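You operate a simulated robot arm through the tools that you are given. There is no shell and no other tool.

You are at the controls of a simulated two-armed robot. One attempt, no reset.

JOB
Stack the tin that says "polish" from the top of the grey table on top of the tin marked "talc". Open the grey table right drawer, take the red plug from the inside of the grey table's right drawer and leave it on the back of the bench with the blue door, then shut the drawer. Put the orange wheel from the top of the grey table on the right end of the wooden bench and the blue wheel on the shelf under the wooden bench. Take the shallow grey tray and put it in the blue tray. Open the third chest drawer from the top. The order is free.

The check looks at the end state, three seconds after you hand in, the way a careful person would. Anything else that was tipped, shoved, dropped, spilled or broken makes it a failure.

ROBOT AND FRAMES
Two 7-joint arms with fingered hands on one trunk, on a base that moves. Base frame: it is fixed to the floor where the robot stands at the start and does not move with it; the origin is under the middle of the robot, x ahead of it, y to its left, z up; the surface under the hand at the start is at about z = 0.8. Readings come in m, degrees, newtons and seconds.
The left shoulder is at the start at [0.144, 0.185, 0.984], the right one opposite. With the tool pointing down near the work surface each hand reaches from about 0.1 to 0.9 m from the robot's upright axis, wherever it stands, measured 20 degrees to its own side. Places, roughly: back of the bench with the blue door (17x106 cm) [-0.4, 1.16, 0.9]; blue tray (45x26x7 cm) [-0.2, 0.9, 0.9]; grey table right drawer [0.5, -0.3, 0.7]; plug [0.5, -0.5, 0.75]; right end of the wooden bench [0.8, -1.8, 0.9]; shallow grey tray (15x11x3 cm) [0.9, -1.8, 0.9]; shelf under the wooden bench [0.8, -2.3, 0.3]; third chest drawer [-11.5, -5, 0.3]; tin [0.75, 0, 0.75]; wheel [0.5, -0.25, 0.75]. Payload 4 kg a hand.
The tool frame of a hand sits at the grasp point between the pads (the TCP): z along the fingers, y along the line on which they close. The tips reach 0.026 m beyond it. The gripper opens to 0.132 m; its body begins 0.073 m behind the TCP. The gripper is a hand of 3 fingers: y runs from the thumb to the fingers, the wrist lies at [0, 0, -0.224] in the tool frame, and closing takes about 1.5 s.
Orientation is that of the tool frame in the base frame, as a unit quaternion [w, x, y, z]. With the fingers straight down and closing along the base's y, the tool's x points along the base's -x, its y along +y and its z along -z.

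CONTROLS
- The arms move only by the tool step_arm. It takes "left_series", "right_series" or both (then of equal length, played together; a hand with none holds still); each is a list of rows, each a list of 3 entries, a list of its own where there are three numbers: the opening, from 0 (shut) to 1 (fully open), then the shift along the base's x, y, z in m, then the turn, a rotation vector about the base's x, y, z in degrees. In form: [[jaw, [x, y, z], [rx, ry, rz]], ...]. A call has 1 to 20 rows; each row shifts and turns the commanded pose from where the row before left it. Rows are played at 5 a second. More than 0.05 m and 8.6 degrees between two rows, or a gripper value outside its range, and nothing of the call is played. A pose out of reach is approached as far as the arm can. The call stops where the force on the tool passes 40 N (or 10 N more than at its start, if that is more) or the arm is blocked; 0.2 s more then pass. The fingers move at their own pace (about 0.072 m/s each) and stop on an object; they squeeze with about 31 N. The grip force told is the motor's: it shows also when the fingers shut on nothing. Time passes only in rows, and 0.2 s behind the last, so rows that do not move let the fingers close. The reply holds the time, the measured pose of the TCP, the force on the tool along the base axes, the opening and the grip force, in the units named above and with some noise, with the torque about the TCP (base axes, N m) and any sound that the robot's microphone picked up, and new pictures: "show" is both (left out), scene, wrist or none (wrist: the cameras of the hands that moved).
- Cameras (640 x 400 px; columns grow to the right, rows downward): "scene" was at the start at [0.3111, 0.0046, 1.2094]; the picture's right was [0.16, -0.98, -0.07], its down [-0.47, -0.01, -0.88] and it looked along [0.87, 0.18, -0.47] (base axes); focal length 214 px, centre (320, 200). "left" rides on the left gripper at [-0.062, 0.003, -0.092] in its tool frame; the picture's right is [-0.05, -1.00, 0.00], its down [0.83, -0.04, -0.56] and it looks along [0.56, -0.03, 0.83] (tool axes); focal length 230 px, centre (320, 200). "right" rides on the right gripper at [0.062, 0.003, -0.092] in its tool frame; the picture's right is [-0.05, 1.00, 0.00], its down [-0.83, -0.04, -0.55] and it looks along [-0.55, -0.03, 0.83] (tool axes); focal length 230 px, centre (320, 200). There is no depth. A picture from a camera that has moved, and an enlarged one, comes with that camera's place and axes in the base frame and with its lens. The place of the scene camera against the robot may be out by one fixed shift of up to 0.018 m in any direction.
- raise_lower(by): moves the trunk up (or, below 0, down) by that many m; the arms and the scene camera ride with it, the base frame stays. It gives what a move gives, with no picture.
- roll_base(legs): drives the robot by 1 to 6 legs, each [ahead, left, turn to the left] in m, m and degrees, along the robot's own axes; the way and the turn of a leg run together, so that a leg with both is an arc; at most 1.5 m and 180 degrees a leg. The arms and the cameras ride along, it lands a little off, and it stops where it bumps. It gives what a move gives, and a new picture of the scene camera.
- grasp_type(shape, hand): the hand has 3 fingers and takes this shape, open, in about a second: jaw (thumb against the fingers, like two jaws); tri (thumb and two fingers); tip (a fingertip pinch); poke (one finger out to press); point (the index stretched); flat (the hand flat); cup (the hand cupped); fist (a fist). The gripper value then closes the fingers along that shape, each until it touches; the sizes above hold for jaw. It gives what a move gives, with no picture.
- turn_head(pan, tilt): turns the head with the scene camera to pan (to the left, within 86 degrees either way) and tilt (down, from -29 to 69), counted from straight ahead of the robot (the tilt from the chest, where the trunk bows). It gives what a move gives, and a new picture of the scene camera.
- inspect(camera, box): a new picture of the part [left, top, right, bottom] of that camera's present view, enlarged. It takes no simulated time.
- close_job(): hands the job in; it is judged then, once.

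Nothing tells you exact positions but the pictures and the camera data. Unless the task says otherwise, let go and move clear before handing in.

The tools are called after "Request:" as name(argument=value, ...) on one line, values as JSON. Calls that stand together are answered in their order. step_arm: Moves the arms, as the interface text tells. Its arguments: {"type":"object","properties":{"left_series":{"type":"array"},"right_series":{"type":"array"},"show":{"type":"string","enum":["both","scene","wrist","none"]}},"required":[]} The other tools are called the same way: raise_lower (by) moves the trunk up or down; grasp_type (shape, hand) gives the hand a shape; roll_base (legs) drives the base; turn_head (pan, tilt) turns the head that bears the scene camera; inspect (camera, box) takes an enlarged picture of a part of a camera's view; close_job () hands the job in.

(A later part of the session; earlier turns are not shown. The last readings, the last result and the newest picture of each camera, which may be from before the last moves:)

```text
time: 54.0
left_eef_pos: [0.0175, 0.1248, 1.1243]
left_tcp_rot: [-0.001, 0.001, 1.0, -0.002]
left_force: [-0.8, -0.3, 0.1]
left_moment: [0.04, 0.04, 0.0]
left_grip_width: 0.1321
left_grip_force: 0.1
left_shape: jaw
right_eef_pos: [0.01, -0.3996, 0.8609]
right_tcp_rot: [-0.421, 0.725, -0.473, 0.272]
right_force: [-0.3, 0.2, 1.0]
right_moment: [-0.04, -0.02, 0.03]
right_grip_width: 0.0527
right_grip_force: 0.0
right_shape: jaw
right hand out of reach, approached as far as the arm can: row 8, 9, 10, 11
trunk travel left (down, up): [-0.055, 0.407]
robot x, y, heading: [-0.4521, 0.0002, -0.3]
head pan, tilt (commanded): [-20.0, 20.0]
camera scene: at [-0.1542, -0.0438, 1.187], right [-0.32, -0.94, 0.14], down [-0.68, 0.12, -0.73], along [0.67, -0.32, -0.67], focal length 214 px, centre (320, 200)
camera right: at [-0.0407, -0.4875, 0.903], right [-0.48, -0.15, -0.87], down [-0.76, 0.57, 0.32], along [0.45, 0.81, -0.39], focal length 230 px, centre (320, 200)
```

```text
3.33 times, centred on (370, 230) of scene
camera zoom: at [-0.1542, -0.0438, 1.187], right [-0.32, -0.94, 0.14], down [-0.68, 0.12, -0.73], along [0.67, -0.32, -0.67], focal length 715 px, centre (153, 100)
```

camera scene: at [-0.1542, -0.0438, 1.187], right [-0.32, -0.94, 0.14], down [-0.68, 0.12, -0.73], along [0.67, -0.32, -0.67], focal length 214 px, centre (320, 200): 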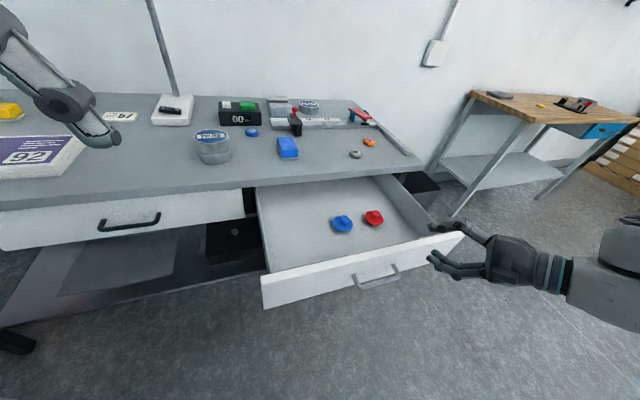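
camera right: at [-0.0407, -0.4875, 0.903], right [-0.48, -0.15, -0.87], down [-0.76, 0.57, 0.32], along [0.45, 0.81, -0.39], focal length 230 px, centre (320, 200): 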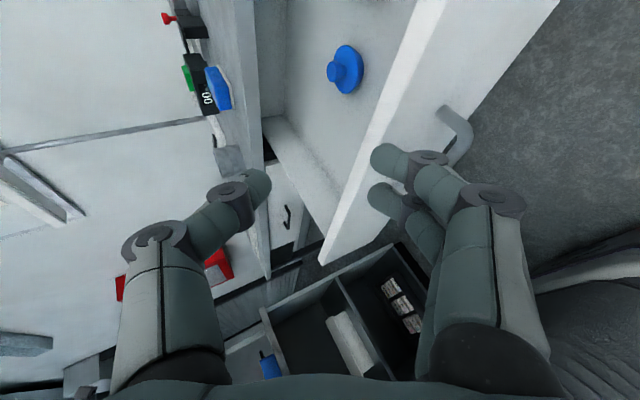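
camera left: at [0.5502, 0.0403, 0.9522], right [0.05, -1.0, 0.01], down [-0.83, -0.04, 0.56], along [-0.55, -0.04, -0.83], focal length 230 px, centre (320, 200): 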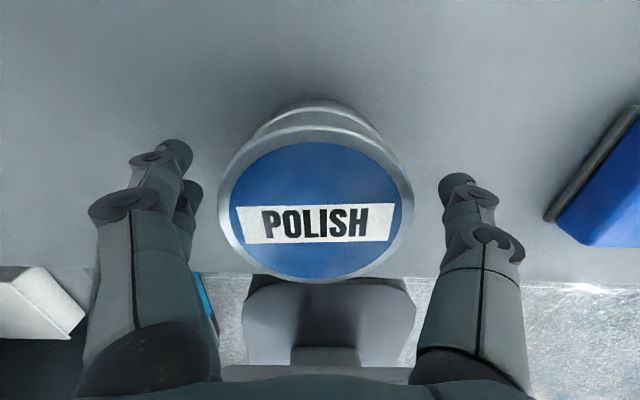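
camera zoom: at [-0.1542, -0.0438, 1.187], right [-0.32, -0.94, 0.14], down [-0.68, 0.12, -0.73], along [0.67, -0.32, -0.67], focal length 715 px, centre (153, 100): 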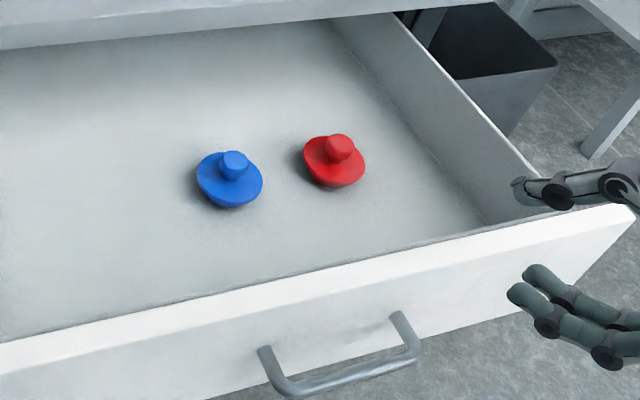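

The plug is a red stopper with a knob on top. I'll tilt the right hand to point straight down while moving above it.

Request:
step_arm(right_series=[[0.7, [0.01, -0.004, 0.015], [-3.05, 6.85, 0]], [0.7, [0.01, -0.004, 0.015], [-3.05, 6.85, 0]], [0.7, [0.02, -0.004, 0.015], [-3.05, 6.85, 0]], [0.7, [0.03, -0.004, 0.01], [-3.05, 6.85, 0]], [0.7, [0.03, -0.004, 0.01], [-3.05, 6.85, 0]], [0.7, [0.03, -0.004, 0.0], [-3.05, 6.85, 0]], [0.7, [0.03, -0.004, 0], [-3.05, 6.85, 0]], [0.7, [0.03, -0.004, 0], [-3.05, 6.85, 0]], [0.7, [0.03, 0, 0], [0, 0, 0]], [0.7, [0, 0, 0], [0, 0, 0]]], show="both")

```text
time: 55.3
left_eef_pos: [0.0167, 0.1271, 1.1248]
left_tcp_rot: [0.001, 0.002, 1.0, -0.004]
left_force: [-0.8, 0.0, -0.9]
left_moment: [-0.02, 0.01, -0.01]
left_grip_width: 0.132
left_grip_force: 0.0
left_shape: jaw
right_eef_pos: [0.1189, -0.3669, 0.8056]
right_tcp_rot: [-0.308, 0.794, -0.5, 0.156]
right_force: [2.3, 0.9, 32.0]
right_moment: [-0.2, 0.37, -0.01]
right_grip_width: 0.0722
right_grip_force: 0.0
right_shape: jaw
right hand out of reach, approached as far as the arm can: row 1, 2, 3, 4, 5, 6
trunk travel left (down, up): [-0.055, 0.407]
robot x, y, heading: [-0.452, 0.0003, -0.3]
head pan, tilt (commanded): [-20.0, 20.0]
stopped in row 6 (right hand): the force on the tool passed its limit at 55 N (the readings are from after the stop); the commanded pose is now the measured one
camera scene: at [-0.1568, -0.0417, 1.1882], right [-0.32, -0.94, 0.14], down [-0.67, 0.12, -0.73], along [0.67, -0.33, -0.67], focal length 214 px, centre (320, 200)
camera right: at [0.0934, -0.4531, 0.8699], right [-0.72, -0.26, -0.64], down [-0.65, 0.57, 0.5], along [0.23, 0.78, -0.58], focal length 230 px, centre (320, 200)
```

scene: 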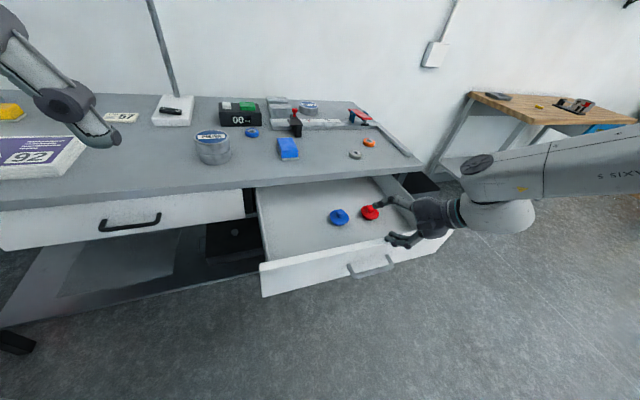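
right: 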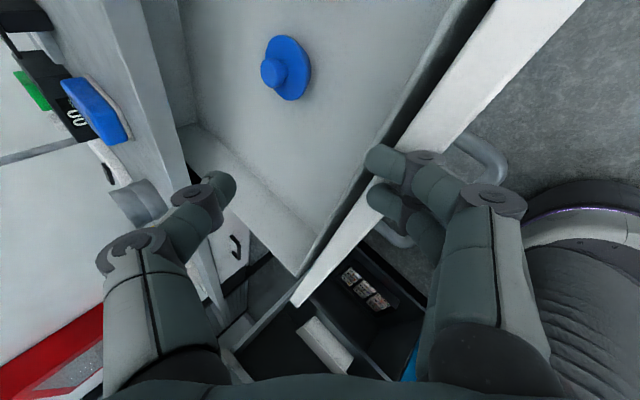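

The finger brushed the drawer front's edge because the arm couldn't hold height. I'll rise straight up from here.

Request:
step_arm(right_series=[[0.7, [0, 0, 0.01], [0, 0, 0]], [0.7, [0, 0, 0.02], [0, 0, 0]], [0.7, [0, 0, 0.02], [0, 0, 0]], [0.7, [0, 0, 0.0], [0, 0, 0]]], show="scene")

```text
time: 56.3
left_eef_pos: [0.0143, 0.1268, 1.1266]
left_tcp_rot: [0.002, 0.002, 1.0, -0.004]
left_force: [-0.3, 0.1, -0.1]
left_moment: [0.03, 0.03, 0.01]
left_grip_width: 0.1322
left_grip_force: 0.1
left_shape: jaw
right_eef_pos: [0.1147, -0.3691, 0.8023]
right_tcp_rot: [-0.308, 0.794, -0.501, 0.152]
right_force: [0.1, -5.1, 40.7]
right_moment: [-0.5, 0.49, 0.07]
right_grip_width: 0.071
right_grip_force: 0.0
right_shape: jaw
right hand out of reach, approached as far as the arm can: row 1, 2, 3
trunk travel left (down, up): [-0.055, 0.407]
robot x, y, heading: [-0.4554, -0.0014, -0.3]
head pan, tilt (commanded): [-20.0, 20.0]
camera scene: at [-0.1584, -0.0426, 1.1884], right [-0.32, -0.94, 0.14], down [-0.67, 0.12, -0.73], along [0.67, -0.33, -0.67], focal length 214 px, centre (320, 200)
```

scene: 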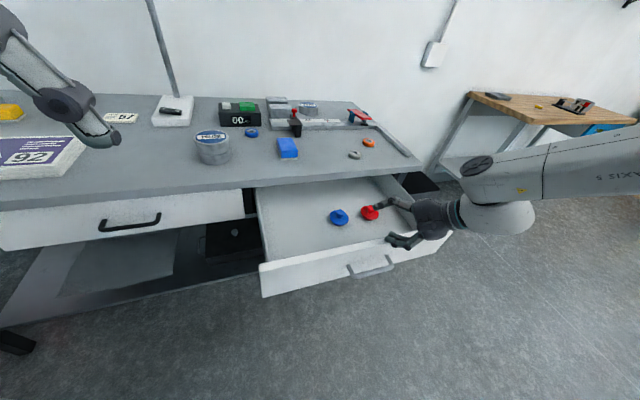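

The arm is at a joint limit, so I'll use the trunk to lift the hand off the drawer edge.

Request:
raise_lower(by=0.1)

Request:
step_arm(right_series=[[0.7, [0, 0, 0], [0, 0, 0]]], show="both")

```text
time: 57.6
left_eef_pos: [0.0204, 0.1242, 1.2228]
left_tcp_rot: [-0.002, 0.001, 1.0, -0.003]
left_force: [0.2, -0.2, -0.8]
left_moment: [-0.02, -0.02, 0.01]
left_grip_width: 0.1318
left_grip_force: 0.1
left_shape: jaw
right_eef_pos: [0.119, -0.3703, 0.898]
right_tcp_rot: [-0.307, 0.794, -0.503, 0.148]
right_force: [-0.4, -0.6, -0.4]
right_moment: [0.05, -0.02, -0.01]
right_grip_width: 0.092
right_grip_force: 0.1
right_shape: jaw
trunk travel left (down, up): [-0.155, 0.307]
robot x, y, heading: [-0.455, -0.0016, -0.6]
head pan, tilt (commanded): [-20.0, 20.0]
```

```text
time: 58.0
left_eef_pos: [0.0169, 0.1246, 1.2246]
left_tcp_rot: [0.0, 0.001, 1.0, -0.002]
left_force: [-0.1, 0.5, 0.5]
left_moment: [0.02, -0.01, 0.02]
left_grip_width: 0.1318
left_grip_force: 0.1
left_shape: jaw
right_eef_pos: [0.1179, -0.369, 0.8993]
right_tcp_rot: [-0.308, 0.794, -0.503, 0.149]
right_force: [-0.1, 0.5, -0.4]
right_moment: [0.03, -0.02, 0.01]
right_grip_width: 0.0919
right_grip_force: 0.1
right_shape: jaw
trunk travel left (down, up): [-0.155, 0.307]
robot x, y, heading: [-0.4504, 0.0021, -0.1]
head pan, tilt (commanded): [-20.0, 20.0]
camera scene: at [-0.2487, -0.0437, 1.3409], right [-0.34, -0.94, 0.08], down [-0.54, 0.12, -0.84], along [0.77, -0.33, -0.54], focal length 214 px, centre (320, 200)
camera right: at [0.0932, -0.4554, 0.9638], right [-0.73, -0.26, -0.63], down [-0.65, 0.56, 0.51], along [0.22, 0.78, -0.58], focal length 230 px, centre (320, 200)
```

scene: 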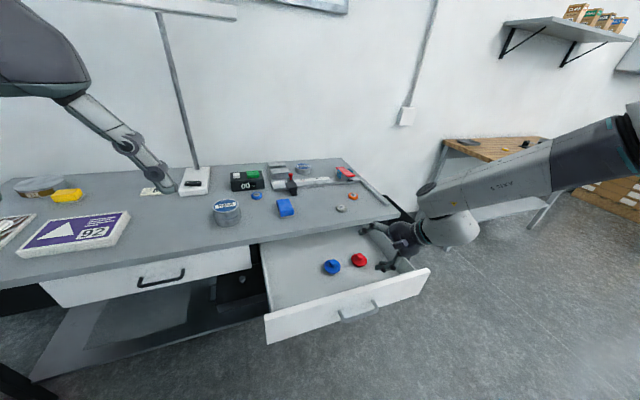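
right: 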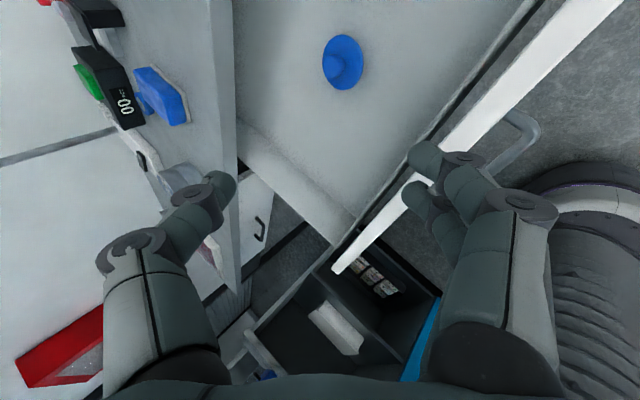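

Lifted clear. Continuing to tilt the hand to point down at this height.

Request:
step_arm(right_series=[[0.7, [0, 0, 0.01], [-4.2, 6.78, 0]], [0.7, [0, 0, 0.01], [-4.2, 6.78, 0]], [0.7, [0, 0, 0.01], [-4.2, 6.78, 0]], [0.7, [0, 0, 0.01], [-4.2, 6.78, 0]], [0.7, [0, 0, 0.0], [-4.2, 6.78, 0]], [0.7, [0, 0, 0], [0, 0, 0]]], show="both")

```text
time: 59.4
left_eef_pos: [0.0172, 0.1239, 1.2246]
left_tcp_rot: [0.0, 0.002, 1.0, -0.003]
left_force: [-0.3, 1.0, -0.1]
left_moment: [-0.03, 0.0, 0.04]
left_grip_width: 0.1317
left_grip_force: 0.0
left_shape: jaw
right_eef_pos: [0.1097, -0.3803, 0.8903]
right_tcp_rot: [-0.287, 0.801, -0.507, 0.135]
right_force: [-0.1, -0.5, -0.7]
right_moment: [0.02, 0.02, -0.03]
right_grip_width: 0.0922
right_grip_force: 0.0
right_shape: jaw
right hand out of reach, approached as far as the arm can: row 1, 2, 3, 4, 5
trunk travel left (down, up): [-0.155, 0.307]
robot x, y, heading: [-0.452, 0.0019, -0.4]
head pan, tilt (commanded): [-20.0, 20.0]
camera scene: at [-0.2482, -0.0438, 1.3407], right [-0.34, -0.94, 0.08], down [-0.54, 0.12, -0.84], along [0.77, -0.33, -0.54], focal length 214 px, centre (320, 200)
camera right: at [0.0892, -0.4651, 0.9561], right [-0.76, -0.28, -0.59], down [-0.62, 0.57, 0.53], along [0.19, 0.77, -0.61], focal length 230 px, centre (320, 200)
```

scene: 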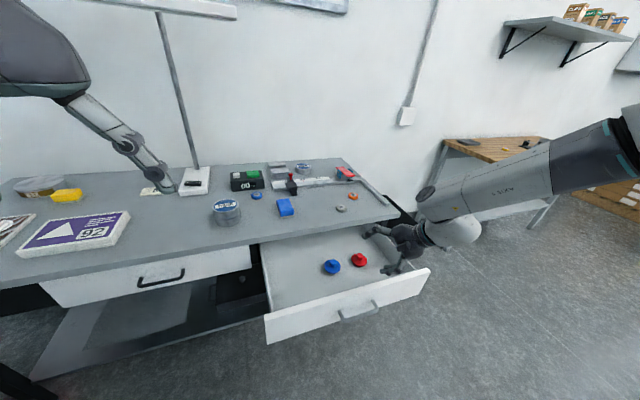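
right: 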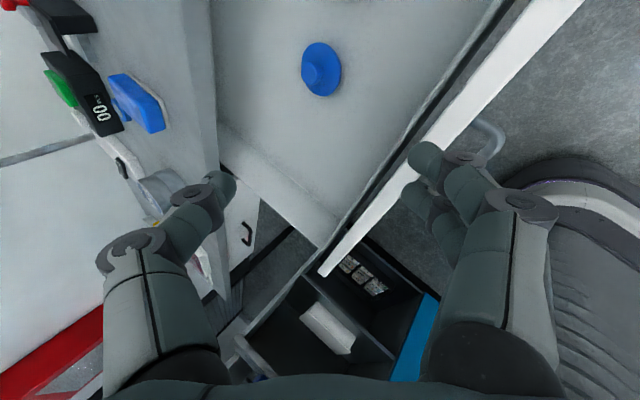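

That wrist posture is at its limit. I'll rotate back toward the standard downward pose (fingers closing along y), which was comfortable.

Request:
step_arm(right_series=[[0.7, [0, 0, 0.0], [1.25, 2.64, -7.38]], [0.7, [0, 0, 0.0], [1.25, 2.64, -7.38]], [0.7, [0, 0, 0.0], [1.25, 2.64, -7.38]], [0.7, [0, 0, 0.01], [1.25, 2.64, -7.38]], [0.7, [0, 0, 0.01], [1.25, 2.64, -7.38]], [0.7, [0, 0, 0.01], [1.25, 2.64, -7.38]], [0.7, [0, 0, 0.01], [1.25, 2.64, -7.38]], [0.7, [0, 0, 0.01], [1.25, 2.64, -7.38]], [0.7, [0, 0, 0.01], [1.25, 2.64, -7.38]], [0.7, [0, 0, 0.01], [1.25, 2.64, -7.38]], [0.7, [0, 0, 0.01], [1.25, 2.64, -7.38]], [0.7, [0, 0, 0.01], [1.25, 2.64, -7.38]], [0.7, [0, 0, 0.01], [1.25, 2.64, -7.38]], [0.7, [0, 0, 0.0], [1.25, 2.64, -7.38]], [0.7, [0, 0, 0.0], [1.25, 2.64, -7.38]], [0.7, [0, 0, 0.0], [0, 0, 0]]], show="both")

```text
time: 62.8
left_eef_pos: [0.0174, 0.1254, 1.2245]
left_tcp_rot: [0.0, 0.001, 1.0, -0.003]
left_force: [0.9, -0.4, 0.3]
left_moment: [0.02, -0.03, -0.02]
left_grip_width: 0.1319
left_grip_force: 0.1
left_shape: jaw
right_eef_pos: [-0.1853, -0.5747, 0.6864]
right_tcp_rot: [0.007, -0.001, 1.0, 0.0]
right_force: [1.0, 0.6, 0.0]
right_moment: [0.0, 0.02, 0.03]
right_grip_width: 0.0921
right_grip_force: 0.0
right_shape: jaw
right hand out of reach, approached as far as the arm can: row 1, 2, 3, 4, 5, 6, 7, 8, 9, 10, 11, 12, 13, 14, 15
trunk travel left (down, up): [-0.155, 0.307]
robot x, y, heading: [-0.4555, 0.0005, -0.4]
head pan, tilt (commanded): [-20.0, 20.0]
camera scene: at [-0.2486, -0.0434, 1.3409], right [-0.34, -0.94, 0.08], down [-0.54, 0.12, -0.84], along [0.77, -0.33, -0.54], focal length 214 px, centre (320, 200)
camera right: at [-0.2479, -0.5711, 0.7781], right [0.05, 1.0, 0.0], down [0.82, -0.04, 0.57], along [0.57, -0.03, -0.82], focal length 230 px, centre (320, 200)
```

scene: 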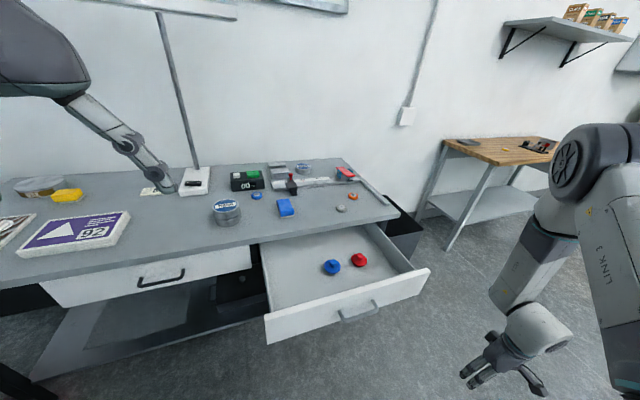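
right: 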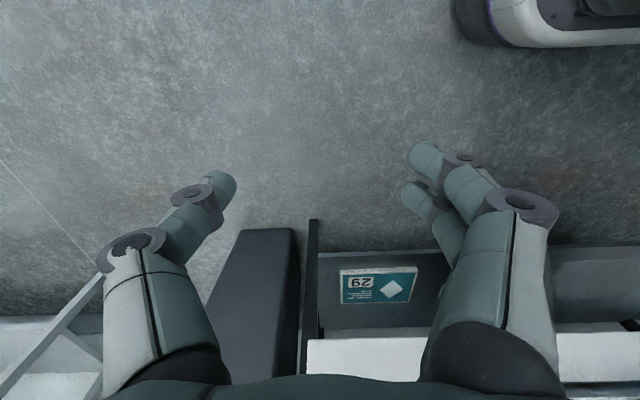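

The hand is now pointing down but swung aside. I'll bring it up and back over to a comfortable spot.

Request:
step_arm(right_series=[[0.7, [0, 0, 0.05], [0, 0, 0]], [0.7, [0, 0, 0.05], [0, 0, 0]], [0.7, [0, 0, 0.05], [0, 0, 0]], [0.7, [0, 0, 0.05], [0, 0, 0]], [0.7, [0, 0, 0.05], [0, 0, 0]], [0.7, [0, 0, 0.05], [0, 0, 0]], [0.7, [0.03, 0.02, 0.03], [0, 0, 0]], [0.7, [0.04, 0.02, 0.0], [0, 0, 0]], [0.7, [0.04, 0.02, 0.0], [0, 0, 0]], [0.7, [0.04, 0.02, 0.0], [0, 0, 0]], [0.7, [0.04, 0.02, 0.0], [0, 0, 0]], [0.7, [0, 0, 0.0], [0, 0, 0]]], show="both")

```text
time: 65.4
left_eef_pos: [0.0172, 0.1241, 1.2246]
left_tcp_rot: [0.0, 0.002, 1.0, -0.003]
left_force: [-0.6, 0.8, -0.4]
left_moment: [-0.04, -0.01, -0.02]
left_grip_width: 0.1319
left_grip_force: 0.1
left_shape: jaw
right_eef_pos: [-0.2009, -0.5742, 0.7022]
right_tcp_rot: [0.006, -0.001, 1.0, 0.0]
right_force: [0.4, 0.7, -0.5]
right_moment: [-0.01, 0.02, -0.03]
right_grip_width: 0.092
right_grip_force: 0.0
right_shape: jaw
right hand out of reach, approached as far as the arm can: row 1, 2, 3, 4, 5, 6, 7, 8, 9, 10, 11
trunk travel left (down, up): [-0.155, 0.307]
robot x, y, heading: [-0.4549, 0.0029, -0.2]
head pan, tilt (commanded): [-20.0, 20.0]
camera scene: at [-0.2489, -0.0438, 1.341], right [-0.34, -0.94, 0.08], down [-0.54, 0.12, -0.84], along [0.77, -0.33, -0.54], focal length 214 px, centre (320, 200)
camera right: at [-0.2628, -0.5698, 0.7941], right [0.05, 1.0, 0.0], down [0.82, -0.04, 0.57], along [0.57, -0.03, -0.82], focal length 230 px, centre (320, 200)
```

scene: 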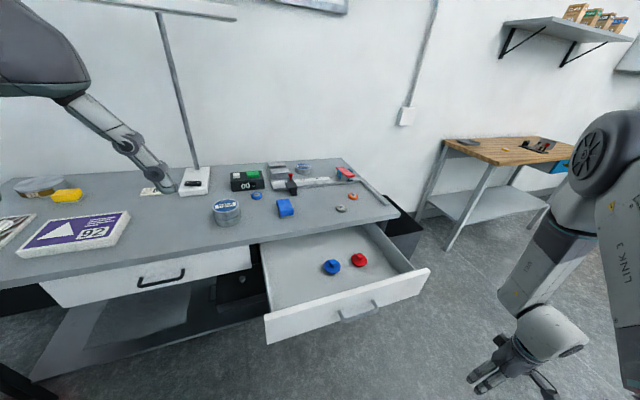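
right: 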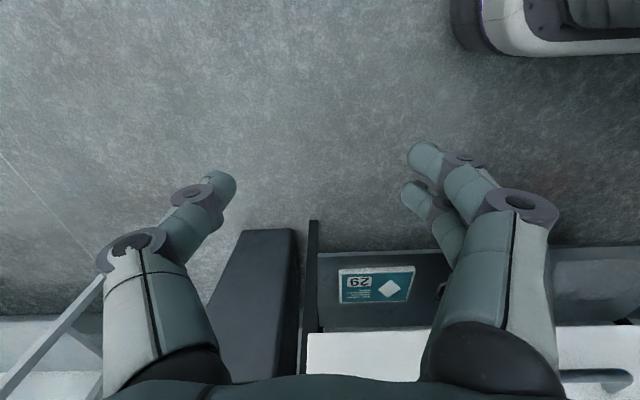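

The arm is stuck in an awkward configuration. I'll try unwinding by yawing the other way while asking it to rise.

Request:
step_arm(right_series=[[0.7, [0, 0, 0.02], [0, 0, 8]], [0.7, [0, 0, 0.02], [0, 0, 8]], [0.7, [0, 0, 0.02], [0, 0, 8]], [0.7, [0, 0, 0.02], [0, 0, 8]], [0.7, [0, 0, 0.02], [0, 0, 8]], [0.7, [0, 0, 0.02], [0, 0, 8]], [0.7, [0, 0, 0.02], [0, 0, 8]], [0.7, [0, 0, 0.0], [0, 0, 0]]], show="scene")

```text
time: 67.2
left_eef_pos: [0.0182, 0.1245, 1.224]
left_tcp_rot: [0.001, 0.002, 1.0, -0.003]
left_force: [0.6, -0.2, -0.3]
left_moment: [-0.01, 0.0, -0.01]
left_grip_width: 0.1319
left_grip_force: 0.0
left_shape: jaw
right_eef_pos: [-0.2159, -0.5462, 0.7397]
right_tcp_rot: [0.024, -0.384, 0.923, -0.016]
right_force: [-0.6, -0.4, 0.6]
right_moment: [-0.02, 0.04, 0.0]
right_grip_width: 0.0921
right_grip_force: 0.0
right_shape: jaw
right hand out of reach, approached as far as the arm can: row 1, 2, 3, 4, 5, 6, 7
trunk travel left (down, up): [-0.155, 0.307]
robot x, y, heading: [-0.4537, -0.002, -0.3]
head pan, tilt (commanded): [-20.0, 20.0]
camera scene: at [-0.2485, -0.0439, 1.3408], right [-0.34, -0.94, 0.08], down [-0.54, 0.12, -0.84], along [0.77, -0.33, -0.54], focal length 214 px, centre (320, 200)
```

scene: 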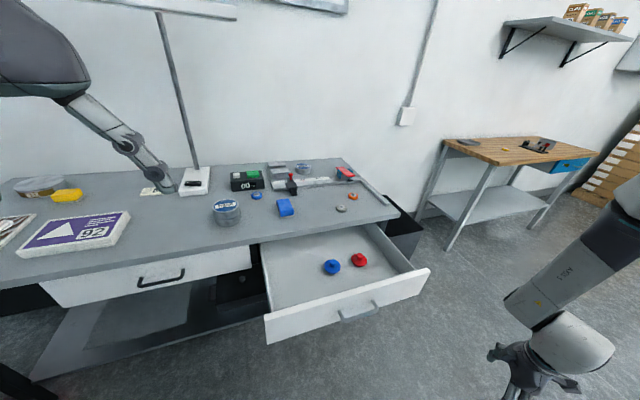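

Request:
turn_head(pan=-75, tilt=35)

```text
time: 68.4
left_eef_pos: [0.0176, 0.1244, 1.2243]
left_tcp_rot: [0.0, 0.001, 1.0, -0.002]
left_force: [-0.2, -1.0, -0.1]
left_moment: [-0.01, 0.02, -0.01]
left_grip_width: 0.1319
left_grip_force: 0.0
left_shape: jaw
right_eef_pos: [-0.2158, -0.5455, 0.7393]
right_tcp_rot: [0.023, -0.383, 0.923, -0.016]
right_force: [0.3, -0.4, -0.3]
right_moment: [0.02, 0.01, 0.03]
right_grip_width: 0.0921
right_grip_force: 0.1
right_shape: jaw
trunk travel left (down, up): [-0.155, 0.307]
robot x, y, heading: [-0.4573, 0.003, -0.4]
head pan, tilt (commanded): [-75.0, 35.0]
camera scene: at [-0.3169, -0.0966, 1.333], right [-0.94, -0.25, 0.23], down [-0.34, 0.56, -0.76], along [0.06, -0.79, -0.61], focal length 214 px, centre (320, 200)
```

scene: 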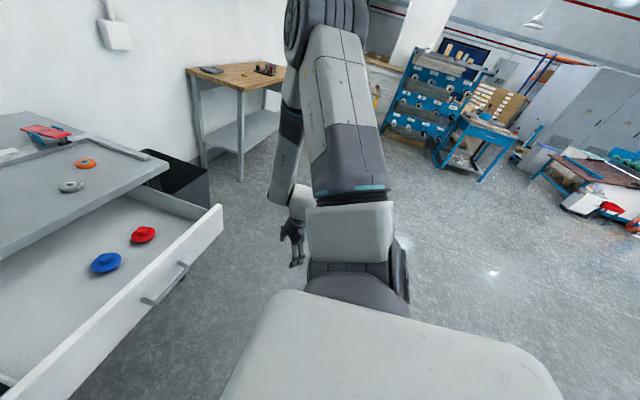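

Request:
step_arm(right_series=[[0.7, [0.03, 0.0, 0.0], [0, 0, 0]], [0.7, [0.03, 0.0, 0.0], [0, 0, 0]], [0.7, [0.03, 0.0, 0.0], [0, 0, 0]]], show="none")

Request:
step_arm(right_series=[[0.7, [0.0, -0.03, 0.0], [0, 0, 0]], [0.7, [0.0, -0.03, 0.0], [0, 0, 0]], [0.7, [0.0, -0.03, 0.0], [0, 0, 0]]], show="none")

Request:
step_arm(right_series=[[0.7, [0.0, 0.0, 0.0], [0, -8, 0]], [0.7, [0.0, 0.0, 0.0], [0, -8, 0]], [0.7, [0.0, 0.0, 0.0], [0, -8, 0]]], show="none")

```text
time: 69.2
left_eef_pos: [0.0191, 0.1251, 1.2239]
left_tcp_rot: [-0.001, 0.002, 1.0, -0.001]
left_force: [0.2, 0.0, -1.0]
left_moment: [0.01, 0.01, 0.0]
left_grip_width: 0.1317
left_grip_force: 0.1
left_shape: jaw
right_eef_pos: [-0.1448, -0.5632, 0.7174]
right_tcp_rot: [0.026, -0.383, 0.923, -0.015]
right_force: [0.1, -0.1, 0.6]
right_moment: [0.01, 0.02, -0.04]
right_grip_width: 0.092
right_grip_force: 0.1
right_shape: jaw
right hand out of reach, approached as far as the arm can: row 1, 2, 3
trunk travel left (down, up): [-0.155, 0.307]
robot x, y, heading: [-0.4535, -0.0002, -0.5]
head pan, tilt (commanded): [-75.0, 35.0]
```

```text
time: 70.0
left_eef_pos: [0.0183, 0.124, 1.2237]
left_tcp_rot: [-0.001, 0.001, 1.0, -0.003]
left_force: [-0.5, -0.5, -0.6]
left_moment: [0.03, -0.02, 0.01]
left_grip_width: 0.1318
left_grip_force: 0.1
left_shape: jaw
right_eef_pos: [-0.1432, -0.6488, 0.716]
right_tcp_rot: [0.024, -0.383, 0.923, -0.015]
right_force: [-0.9, -0.1, -0.2]
right_moment: [0.01, -0.05, -0.01]
right_grip_width: 0.0918
right_grip_force: 0.0
right_shape: jaw
trunk travel left (down, up): [-0.155, 0.307]
robot x, y, heading: [-0.4507, 0.0009, -0.2]
head pan, tilt (commanded): [-75.0, 35.0]
```

```text
time: 70.8
left_eef_pos: [0.016, 0.1247, 1.2245]
left_tcp_rot: [0.0, 0.002, 1.0, -0.003]
left_force: [-0.5, -0.3, 0.1]
left_moment: [0.0, -0.01, 0.0]
left_grip_width: 0.1319
left_grip_force: 0.1
left_shape: jaw
right_eef_pos: [-0.1452, -0.6477, 0.7179]
right_tcp_rot: [0.217, -0.37, 0.898, -0.095]
right_force: [-0.1, -0.6, 0.3]
right_moment: [0.01, -0.04, 0.06]
right_grip_width: 0.0919
right_grip_force: 0.1
right_shape: jaw
trunk travel left (down, up): [-0.155, 0.307]
robot x, y, heading: [-0.4526, -0.0018, -0.5]
head pan, tilt (commanded): [-75.0, 35.0]
```

Moving outward (-y) is free. From here I'll try rising.

Request:
step_arm(right_series=[[0.7, [0.0, -0.02, 0.04], [0, 0, 0]], [0.7, [0.0, -0.02, 0.04], [0, 0, 0]], [0.7, [0.0, -0.02, 0.04], [0, 0, 0]], [0.7, [0.0, 0, 0.04], [0, 0, 0]], [0.7, [0.0, 0, 0.04], [0, 0, 0]]], show="scene")

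```text
time: 72.0
left_eef_pos: [0.0155, 0.1244, 1.2258]
left_tcp_rot: [0.0, 0.001, 1.0, -0.002]
left_force: [-0.2, 0.8, -0.4]
left_moment: [0.02, 0.0, 0.0]
left_grip_width: 0.132
left_grip_force: 0.2
left_shape: jaw
right_eef_pos: [-0.1449, -0.712, 0.9159]
right_tcp_rot: [0.218, -0.371, 0.898, -0.095]
right_force: [0.2, -0.3, -0.1]
right_moment: [0.0, -0.04, 0.05]
right_grip_width: 0.0919
right_grip_force: 0.0
right_shape: jaw
right hand out of reach, approached as far as the arm can: row 5
trunk travel left (down, up): [-0.155, 0.307]
robot x, y, heading: [-0.4512, 0.0006, -0.4]
head pan, tilt (commanded): [-75.0, 35.0]
camera scene: at [-0.3197, -0.0963, 1.3336], right [-0.94, -0.25, 0.23], down [-0.33, 0.56, -0.76], along [0.07, -0.79, -0.61], focal length 214 px, centre (320, 200)
```

scene: 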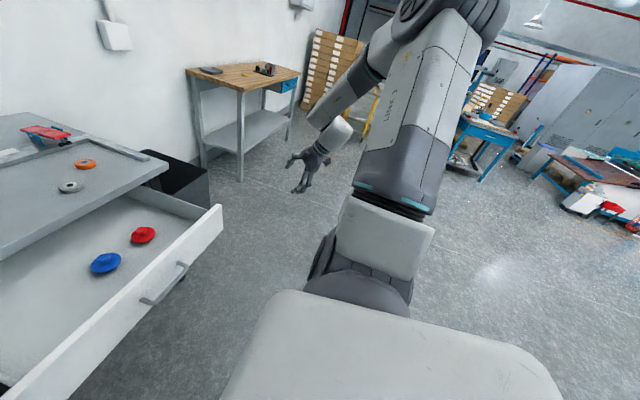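

Now it can rise. Moving forward from here.

Request:
step_arm(right_series=[[0.7, [0.04, 0.0, 0.01], [0, 0, -4]], [0.7, [0.04, 0.0, 0.01], [0, 0, -4]], [0.7, [0.04, 0.0, 0.01], [0, 0, -4]], [0.7, [0.04, 0.0, 0.01], [0, 0, -4]], [0.7, [0.04, 0.0, 0.01], [0, 0, -4]], [0.7, [0.04, 0.0, 0.01], [0, 0, -4]]], show="scene")

```text
time: 73.4
left_eef_pos: [0.0195, 0.1237, 1.2246]
left_tcp_rot: [-0.001, 0.002, 1.0, -0.003]
left_force: [-0.6, -0.4, -0.3]
left_moment: [0.03, -0.01, -0.04]
left_grip_width: 0.1316
left_grip_force: 0.1
left_shape: jaw
right_eef_pos: [0.0603, -0.7953, 0.8899]
right_tcp_rot: [0.2, -0.182, 0.953, -0.136]
right_force: [-0.1, 0.4, 0.2]
right_moment: [0.0, -0.01, 0.02]
right_grip_width: 0.0919
right_grip_force: 0.1
right_shape: jaw
right hand out of reach, approached as far as the arm can: row 1, 2, 3, 4, 5, 6
trunk travel left (down, up): [-0.155, 0.307]
robot x, y, heading: [-0.4536, 0.0027, -0.6]
head pan, tilt (commanded): [-75.0, 35.0]
camera scene: at [-0.3157, -0.0974, 1.3327], right [-0.94, -0.25, 0.23], down [-0.34, 0.56, -0.76], along [0.06, -0.79, -0.61], focal length 214 px, centre (320, 200)
```

scene: 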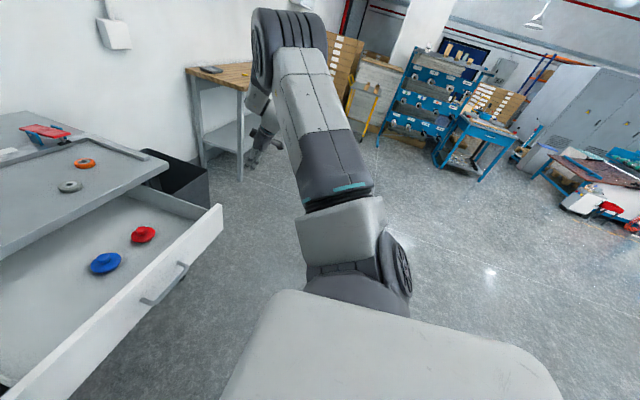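

Request:
step_arm(right_series=[[0.7, [0.0, 0.01, 0.045], [0, 0, 0]], [0.7, [0.0, 0.01, 0.045], [0, 0, 0]], [0.7, [0.0, 0.01, 0.045], [0, 0, 0]], [0.7, [0.0, 0.01, 0.045], [0, 0, 0]], [0.7, [0.0, 0.01, 0.045], [0, 0, 0]], [0.7, [0.0, 0.01, 0.045], [0, 0, 0]], [0.7, [0.0, 0.01, 0.045], [0, 0, 0]], [0.7, [0.0, 0.01, 0.045], [0, 0, 0]]], show="scene")

```text
time: 75.2
left_eef_pos: [0.0191, 0.1249, 1.2228]
left_tcp_rot: [0.0, 0.002, 1.0, -0.003]
left_force: [0.2, 0.3, -0.3]
left_moment: [0.03, 0.02, -0.01]
left_grip_width: 0.1319
left_grip_force: 0.1
left_shape: jaw
right_eef_pos: [-0.012, -0.8816, 1.1072]
right_tcp_rot: [0.193, -0.18, 0.956, -0.131]
right_force: [-0.1, -0.2, -0.5]
right_moment: [-0.02, 0.02, 0.0]
right_grip_width: 0.0924
right_grip_force: 0.1
right_shape: jaw
right hand out of reach, approached as far as the arm can: row 1, 2, 3, 4, 5, 6, 7, 8
trunk travel left (down, up): [-0.155, 0.307]
robot x, y, heading: [-0.4527, 0.0028, -0.2]
head pan, tilt (commanded): [-75.0, 35.0]
camera scene: at [-0.3158, -0.0965, 1.3328], right [-0.94, -0.25, 0.23], down [-0.34, 0.56, -0.76], along [0.06, -0.79, -0.61], focal length 214 px, centre (320, 200)
```

scene: 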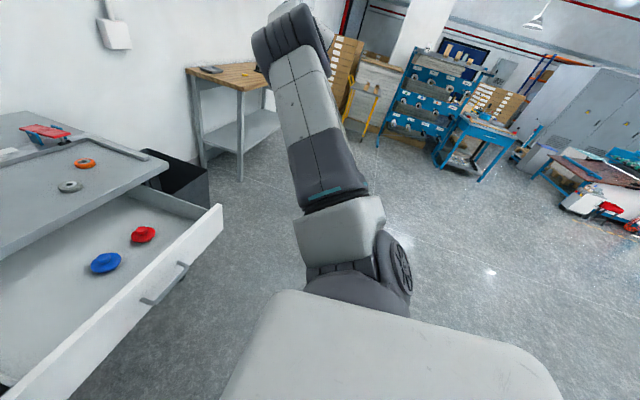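

Request:
step_arm(right_series=[[0.7, [0.015, 0.04, 0.015], [1.9, 2.8, -2.6]], [0.7, [0.015, 0.04, 0.015], [1.9, 2.8, -2.6]], [0.7, [0.015, 0.04, 0.015], [1.9, 2.8, -2.6]], [0.7, [0.015, 0.04, 0.015], [1.9, 2.8, -2.6]], [0.7, [0.015, 0.04, 0.015], [1.9, 2.8, -2.6]], [0.7, [0.015, 0.04, 0.015], [1.9, 2.8, -2.6]], [0.7, [0.015, 0.04, 0.015], [1.9, 2.8, -2.6]], [0.7, [0.015, 0.04, 0.015], [1.9, 2.8, -2.6]]], show="scene")

```text
time: 77.0
left_eef_pos: [0.0174, 0.1252, 1.2239]
left_tcp_rot: [0.0, 0.002, 1.0, -0.003]
left_force: [0.6, -0.8, 0.5]
left_moment: [0.0, -0.02, 0.01]
left_grip_width: 0.1321
left_grip_force: 0.0
left_shape: jaw
right_eef_pos: [-0.1426, -0.8123, 1.1194]
right_tcp_rot: [0.085, -0.044, 0.995, -0.041]
right_force: [-0.6, -0.1, -0.1]
right_moment: [0.01, 0.0, 0.0]
right_grip_width: 0.0922
right_grip_force: 0.0
right_shape: jaw
right hand out of reach, approached as far as the arm can: row 1, 2, 3, 4, 5, 6, 7, 8
trunk travel left (down, up): [-0.155, 0.307]
robot x, y, heading: [-0.4548, 0.0025, -0.3]
head pan, tilt (commanded): [-75.0, 35.0]
camera scene: at [-0.3173, -0.0965, 1.3331], right [-0.94, -0.25, 0.23], down [-0.34, 0.56, -0.76], along [0.06, -0.79, -0.61], focal length 214 px, centre (320, 200)
```

scene: 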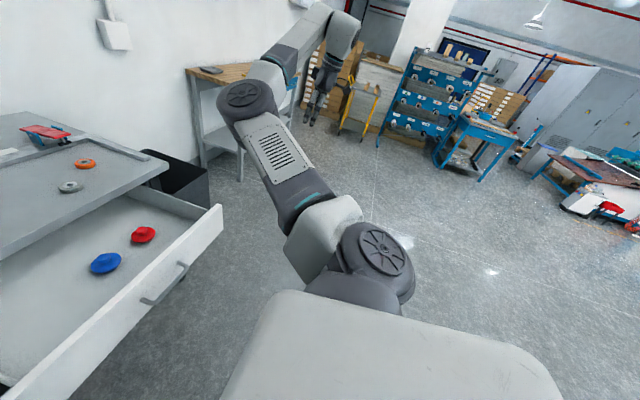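

The elbow is on the wrong side now. I'll point the hand forward while bringing it in front, to let wrist and elbow re-settle.

Request:
step_arm(right_series=[[0.7, [0.02, 0.0, -0.01], [0, -8.2, 0]], [0.7, [0.02, 0.0, -0.01], [0, -8.2, 0]], [0.7, [0.02, 0.0, -0.01], [0, -8.2, 0]], [0.7, [0.02, 0.0, -0.01], [0, -8.2, 0]], [0.7, [0.02, 0.0, -0.01], [0, -8.2, 0]], [0.7, [0.02, 0.0, -0.01], [0, -8.2, 0]], [0.7, [0.02, 0.0, -0.01], [0, -8.2, 0]], [0.7, [0.02, 0.0, -0.01], [0, -8.2, 0]], [0.7, [0.02, 0.0, -0.01], [0, -8.2, 0]], [0.7, [0.02, 0.0, -0.01], [0, -8.2, 0]]], show="scene")

```text
time: 79.2
left_eef_pos: [0.0174, 0.1244, 1.2254]
left_tcp_rot: [0.0, 0.001, 1.0, -0.002]
left_force: [-0.1, -0.3, 0.8]
left_moment: [-0.01, -0.03, 0.0]
left_grip_width: 0.1322
left_grip_force: 0.0
left_shape: jaw
right_eef_pos: [0.0276, -0.8371, 1.0141]
right_tcp_rot: [0.718, -0.007, 0.694, -0.059]
right_force: [0.4, -0.2, -0.5]
right_moment: [0.0, -0.02, 0.01]
right_grip_width: 0.0922
right_grip_force: 0.1
right_shape: jaw
right hand out of reach, approached as far as the arm can: row 1, 2, 3, 4, 6
trunk travel left (down, up): [-0.155, 0.307]
robot x, y, heading: [-0.4543, -0.0026, -0.5]
head pan, tilt (commanded): [-75.0, 35.0]
camera scene: at [-0.3178, -0.0977, 1.3331], right [-0.94, -0.25, 0.23], down [-0.34, 0.56, -0.76], along [0.06, -0.79, -0.61], focal length 214 px, centre (320, 200)
```

scene: 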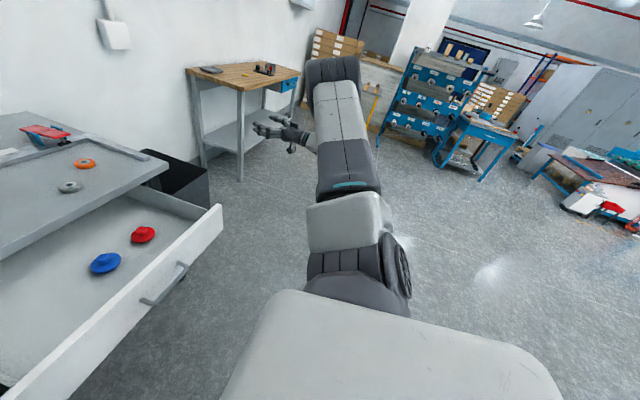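

Good: elbow out, hand pointing forward and reachable. Now I'll move it inward/forward, then pitch down.

Request:
step_arm(right_series=[[0.7, [0.02, 0.04, 0.01], [0, 0, 0]], [0.7, [0.02, 0.04, 0.01], [0, 0, 0]], [0.7, [0.02, 0.04, 0.01], [0, 0, 0]], [0.7, [0.02, 0.04, 0.01], [0, 0, 0]], [0.7, [0.02, 0.04, 0.01], [0, 0, 0]], [0.7, [0.02, 0.04, 0.01], [0, 0, 0]], [0.7, [0.02, 0.04, 0.01], [0, 0, 0]], [0.7, [0.0, 0, 0.0], [0, 0, 0]]], show="scene")

```text
time: 81.0
left_eef_pos: [0.0168, 0.1243, 1.2238]
left_tcp_rot: [0.0, 0.001, 1.0, -0.002]
left_force: [-0.5, -0.6, 0.4]
left_moment: [0.0, -0.01, 0.02]
left_grip_width: 0.1321
left_grip_force: 0.1
left_shape: jaw
right_eef_pos: [0.1688, -0.5527, 1.0859]
right_tcp_rot: [0.716, -0.006, 0.695, -0.058]
right_force: [0.5, 0.2, 0.5]
right_moment: [-0.01, 0.0, 0.01]
right_grip_width: 0.0924
right_grip_force: 0.0
right_shape: jaw
trunk travel left (down, up): [-0.155, 0.307]
robot x, y, heading: [-0.4542, -0.0007, -0.3]
head pan, tilt (commanded): [-75.0, 35.0]
camera scene: at [-0.3175, -0.0965, 1.3331], right [-0.94, -0.25, 0.23], down [-0.34, 0.56, -0.76], along [0.06, -0.79, -0.61], focal length 214 px, centre (320, 200)
```

scene: 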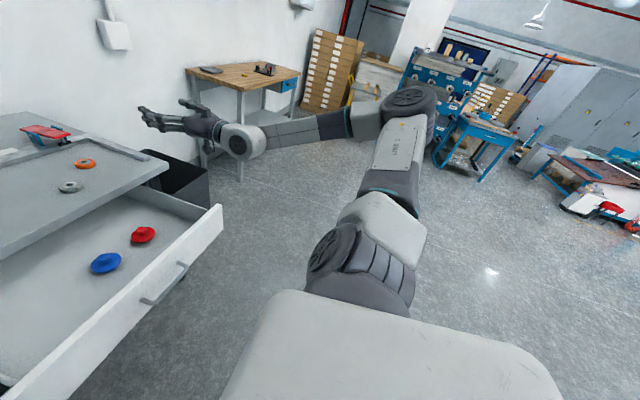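

A natural posture now. Pitching the hand down to the standard orientation.

Request:
step_arm(right_series=[[0.7, [0, 0.005, 0.0], [0.67, 8.33, -0.07]], [0.7, [0, 0.005, 0.0], [0.67, 8.33, -0.07]], [0.7, [0, 0.005, 0.0], [0.67, 8.33, -0.07]], [0.7, [0, 0.005, 0.0], [0.67, 8.33, -0.07]], [0.7, [0, 0.005, 0.0], [0.67, 8.33, -0.07]], [0.7, [0, 0.005, 0.0], [0.67, 8.33, -0.07]], [0.7, [0, 0.005, 0.0], [0.67, 8.33, -0.07]], [0.7, [0, 0.005, 0.0], [0.67, 8.33, -0.07]], [0.7, [0, 0.005, 0.0], [0.67, 8.33, -0.07]], [0.7, [0, 0.005, 0.0], [0.67, 8.33, -0.07]], [0.7, [0, 0.005, 0.0], [0.67, 8.33, -0.07]], [0.7, [0, 0, 0.0], [0, 0, 0]]], show="both")

```text
time: 83.6
left_eef_pos: [0.0158, 0.1245, 1.2251]
left_tcp_rot: [0.0, 0.002, 1.0, -0.001]
left_force: [-0.2, -0.6, -0.3]
left_moment: [0.01, -0.03, -0.04]
left_grip_width: 0.1319
left_grip_force: 0.0
left_shape: jaw
right_eef_pos: [0.1652, -0.5016, 1.0853]
right_tcp_rot: [0.001, -0.002, 1.0, -0.002]
right_force: [-0.1, -0.4, 1.1]
right_moment: [0.02, 0.01, 0.03]
right_grip_width: 0.0921
right_grip_force: 0.0
right_shape: jaw
trunk travel left (down, up): [-0.155, 0.307]
robot x, y, heading: [-0.452, -0.0008, -0.4]
head pan, tilt (commanded): [-75.0, 35.0]
camera scene: at [-0.318, -0.0967, 1.3332], right [-0.94, -0.25, 0.23], down [-0.34, 0.56, -0.76], along [0.06, -0.79, -0.61], focal length 214 px, centre (320, 200)
camera right: at [0.105, -0.4965, 1.1765], right [0.05, 1.0, 0.0], down [0.83, -0.04, 0.56], along [0.55, -0.03, -0.83], focal length 230 px, centre (320, 200)
```

scene: 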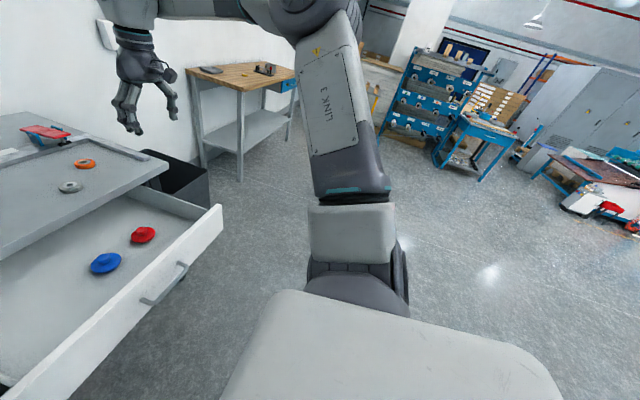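
right: 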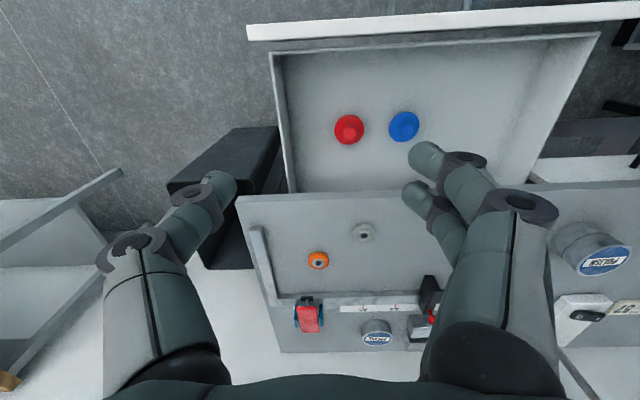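

Recovered the standard downward posture. The red plug is at about (0.25, -0.444); moving above it now.

Request:
step_arm(right_series=[[0.65, [0.028, 0.019, -0.02], [0, 0, 0]], [0.65, [0.028, 0.019, -0.02], [0, 0, 0]], [0.65, [0.028, 0.019, -0.02], [0, 0, 0]], [0.65, [0, 0, -0.045], [0, 0, 0]], [0.65, [0, 0, -0.045], [0, 0, 0]], [0.65, [0, 0, -0.045], [0, 0, 0]], [0.65, [0, 0, -0.045], [0, 0, 0]], [0.65, [0, 0, 0], [0, 0, 0]]], show="both")

Request:
inspect(camera="right", box=[220, 40, 480, 240])

```text
time: 85.4
left_eef_pos: [0.0169, 0.1252, 1.2256]
left_tcp_rot: [0.0, 0.002, 1.0, -0.003]
left_force: [-1.0, 0.3, -0.4]
left_moment: [0.01, -0.05, 0.01]
left_grip_width: 0.1318
left_grip_force: 0.1
left_shape: jaw
right_eef_pos: [0.2488, -0.4428, 0.8433]
right_tcp_rot: [0.001, -0.001, 1.0, -0.002]
right_force: [-1.1, 0.5, 0.3]
right_moment: [-0.01, -0.01, 0.0]
right_grip_width: 0.0862
right_grip_force: 0.0
right_shape: jaw
trunk travel left (down, up): [-0.155, 0.307]
robot x, y, heading: [-0.4481, 0.0023, -0.3]
head pan, tilt (commanded): [-75.0, 35.0]
camera scene: at [-0.3177, -0.0961, 1.3333], right [-0.94, -0.25, 0.23], down [-0.34, 0.56, -0.76], along [0.06, -0.79, -0.61], focal length 214 px, centre (320, 200)
camera right: at [0.1876, -0.4389, 0.9362], right [0.05, 1.0, 0.0], down [0.83, -0.04, 0.56], along [0.56, -0.03, -0.83], focal length 230 px, centre (320, 200)
```

scene: 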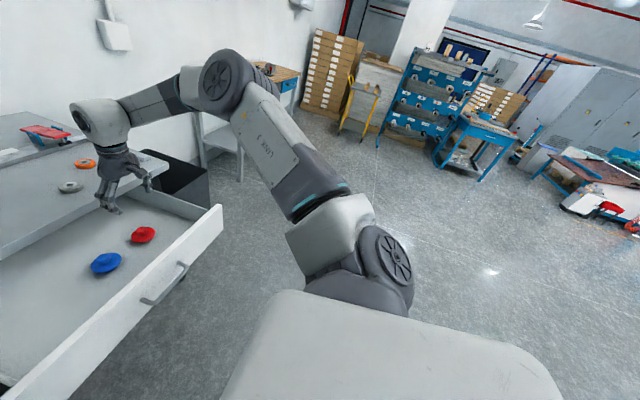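
right: 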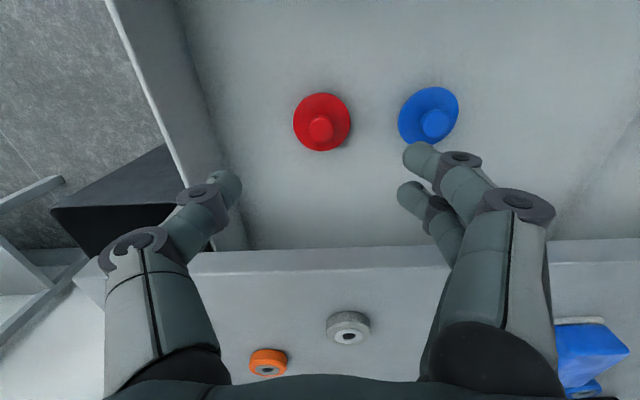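

```text
2.00 times, centred on (350, 140) of right
camera zoom: at [0.1876, -0.4389, 0.9362], right [0.05, 1.0, 0.0], down [0.83, -0.04, 0.56], along [0.56, -0.03, -0.83], focal length 460 px, centre (260, 320)
```

zoom: 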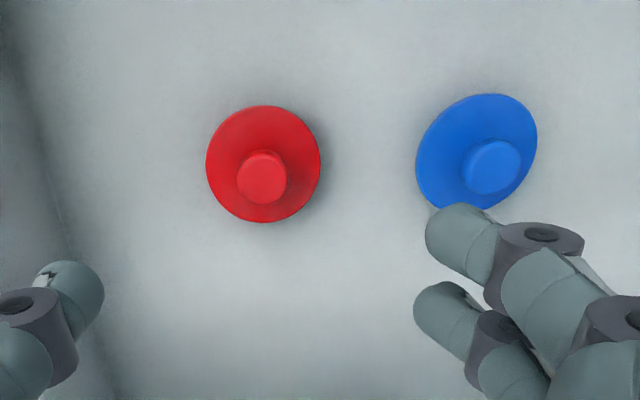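

The plug centre is at about (0.257, -0.441). Lowering with a small correction, to just above, then re-check.

Request:
step_arm(right_series=[[0.72, [0.006, 0.001, -0.04], [0, 0, 0]], [0.72, [0, 0, -0.04], [0, 0, 0]], [0.72, [0, 0, -0.03], [0, 0, 0]], [0.72, [0, 0, 0], [0, 0, 0]]], show="wrist")

Request:
turn_head(pan=-45, tilt=30)

```text
time: 86.4
left_eef_pos: [0.0174, 0.125, 1.2237]
left_tcp_rot: [0.001, 0.002, 1.0, -0.002]
left_force: [0.6, -0.3, -0.4]
left_moment: [0.01, 0.0, -0.05]
left_grip_width: 0.132
left_grip_force: 0.1
left_shape: jaw
right_eef_pos: [0.2544, -0.442, 0.7338]
right_tcp_rot: [0.0, -0.002, 1.0, -0.001]
right_force: [0.8, 0.9, 0.5]
right_moment: [-0.01, 0.01, 0.0]
right_grip_width: 0.0948
right_grip_force: 0.1
right_shape: jaw
trunk travel left (down, up): [-0.155, 0.307]
robot x, y, heading: [-0.4513, -0.0005, -0.2]
head pan, tilt (commanded): [-75.0, 35.0]
camera right: at [0.1943, -0.4372, 0.8268], right [0.05, 1.0, 0.0], down [0.83, -0.04, 0.56], along [0.56, -0.03, -0.83], focal length 230 px, centre (320, 200)
```

right: 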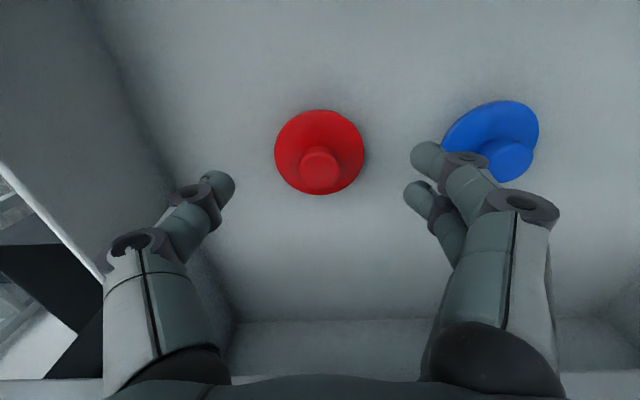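

```text
time: 87.4
left_eef_pos: [0.018, 0.125, 1.2238]
left_tcp_rot: [0.001, 0.001, 1.0, -0.003]
left_force: [0.2, 0.6, 0.1]
left_moment: [0.01, 0.01, 0.0]
left_grip_width: 0.1319
left_grip_force: 0.1
left_shape: jaw
right_eef_pos: [0.255, -0.4423, 0.7344]
right_tcp_rot: [0.0, -0.001, 1.0, -0.002]
right_force: [0.3, 0.4, -0.1]
right_moment: [0.06, -0.05, -0.01]
right_grip_width: 0.0947
right_grip_force: 0.1
right_shape: jaw
trunk travel left (down, up): [-0.155, 0.307]
robot x, y, heading: [-0.4523, 0.0018, -0.5]
head pan, tilt (commanded): [-45.0, 30.0]
camera scene: at [-0.275, -0.0758, 1.3308], right [-0.69, -0.7, 0.17], down [-0.55, 0.36, -0.76], along [0.47, -0.62, -0.63], focal length 214 px, centre (320, 200)
```

scene: 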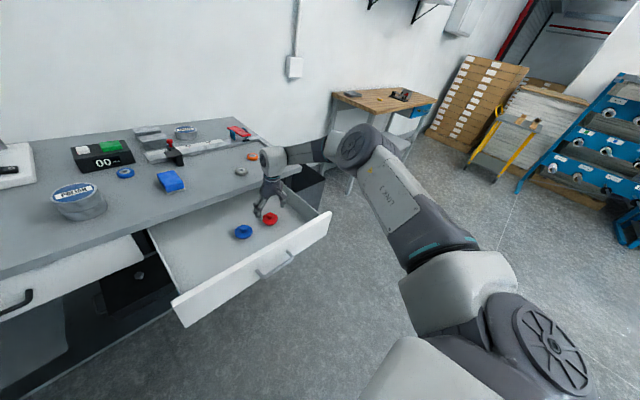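

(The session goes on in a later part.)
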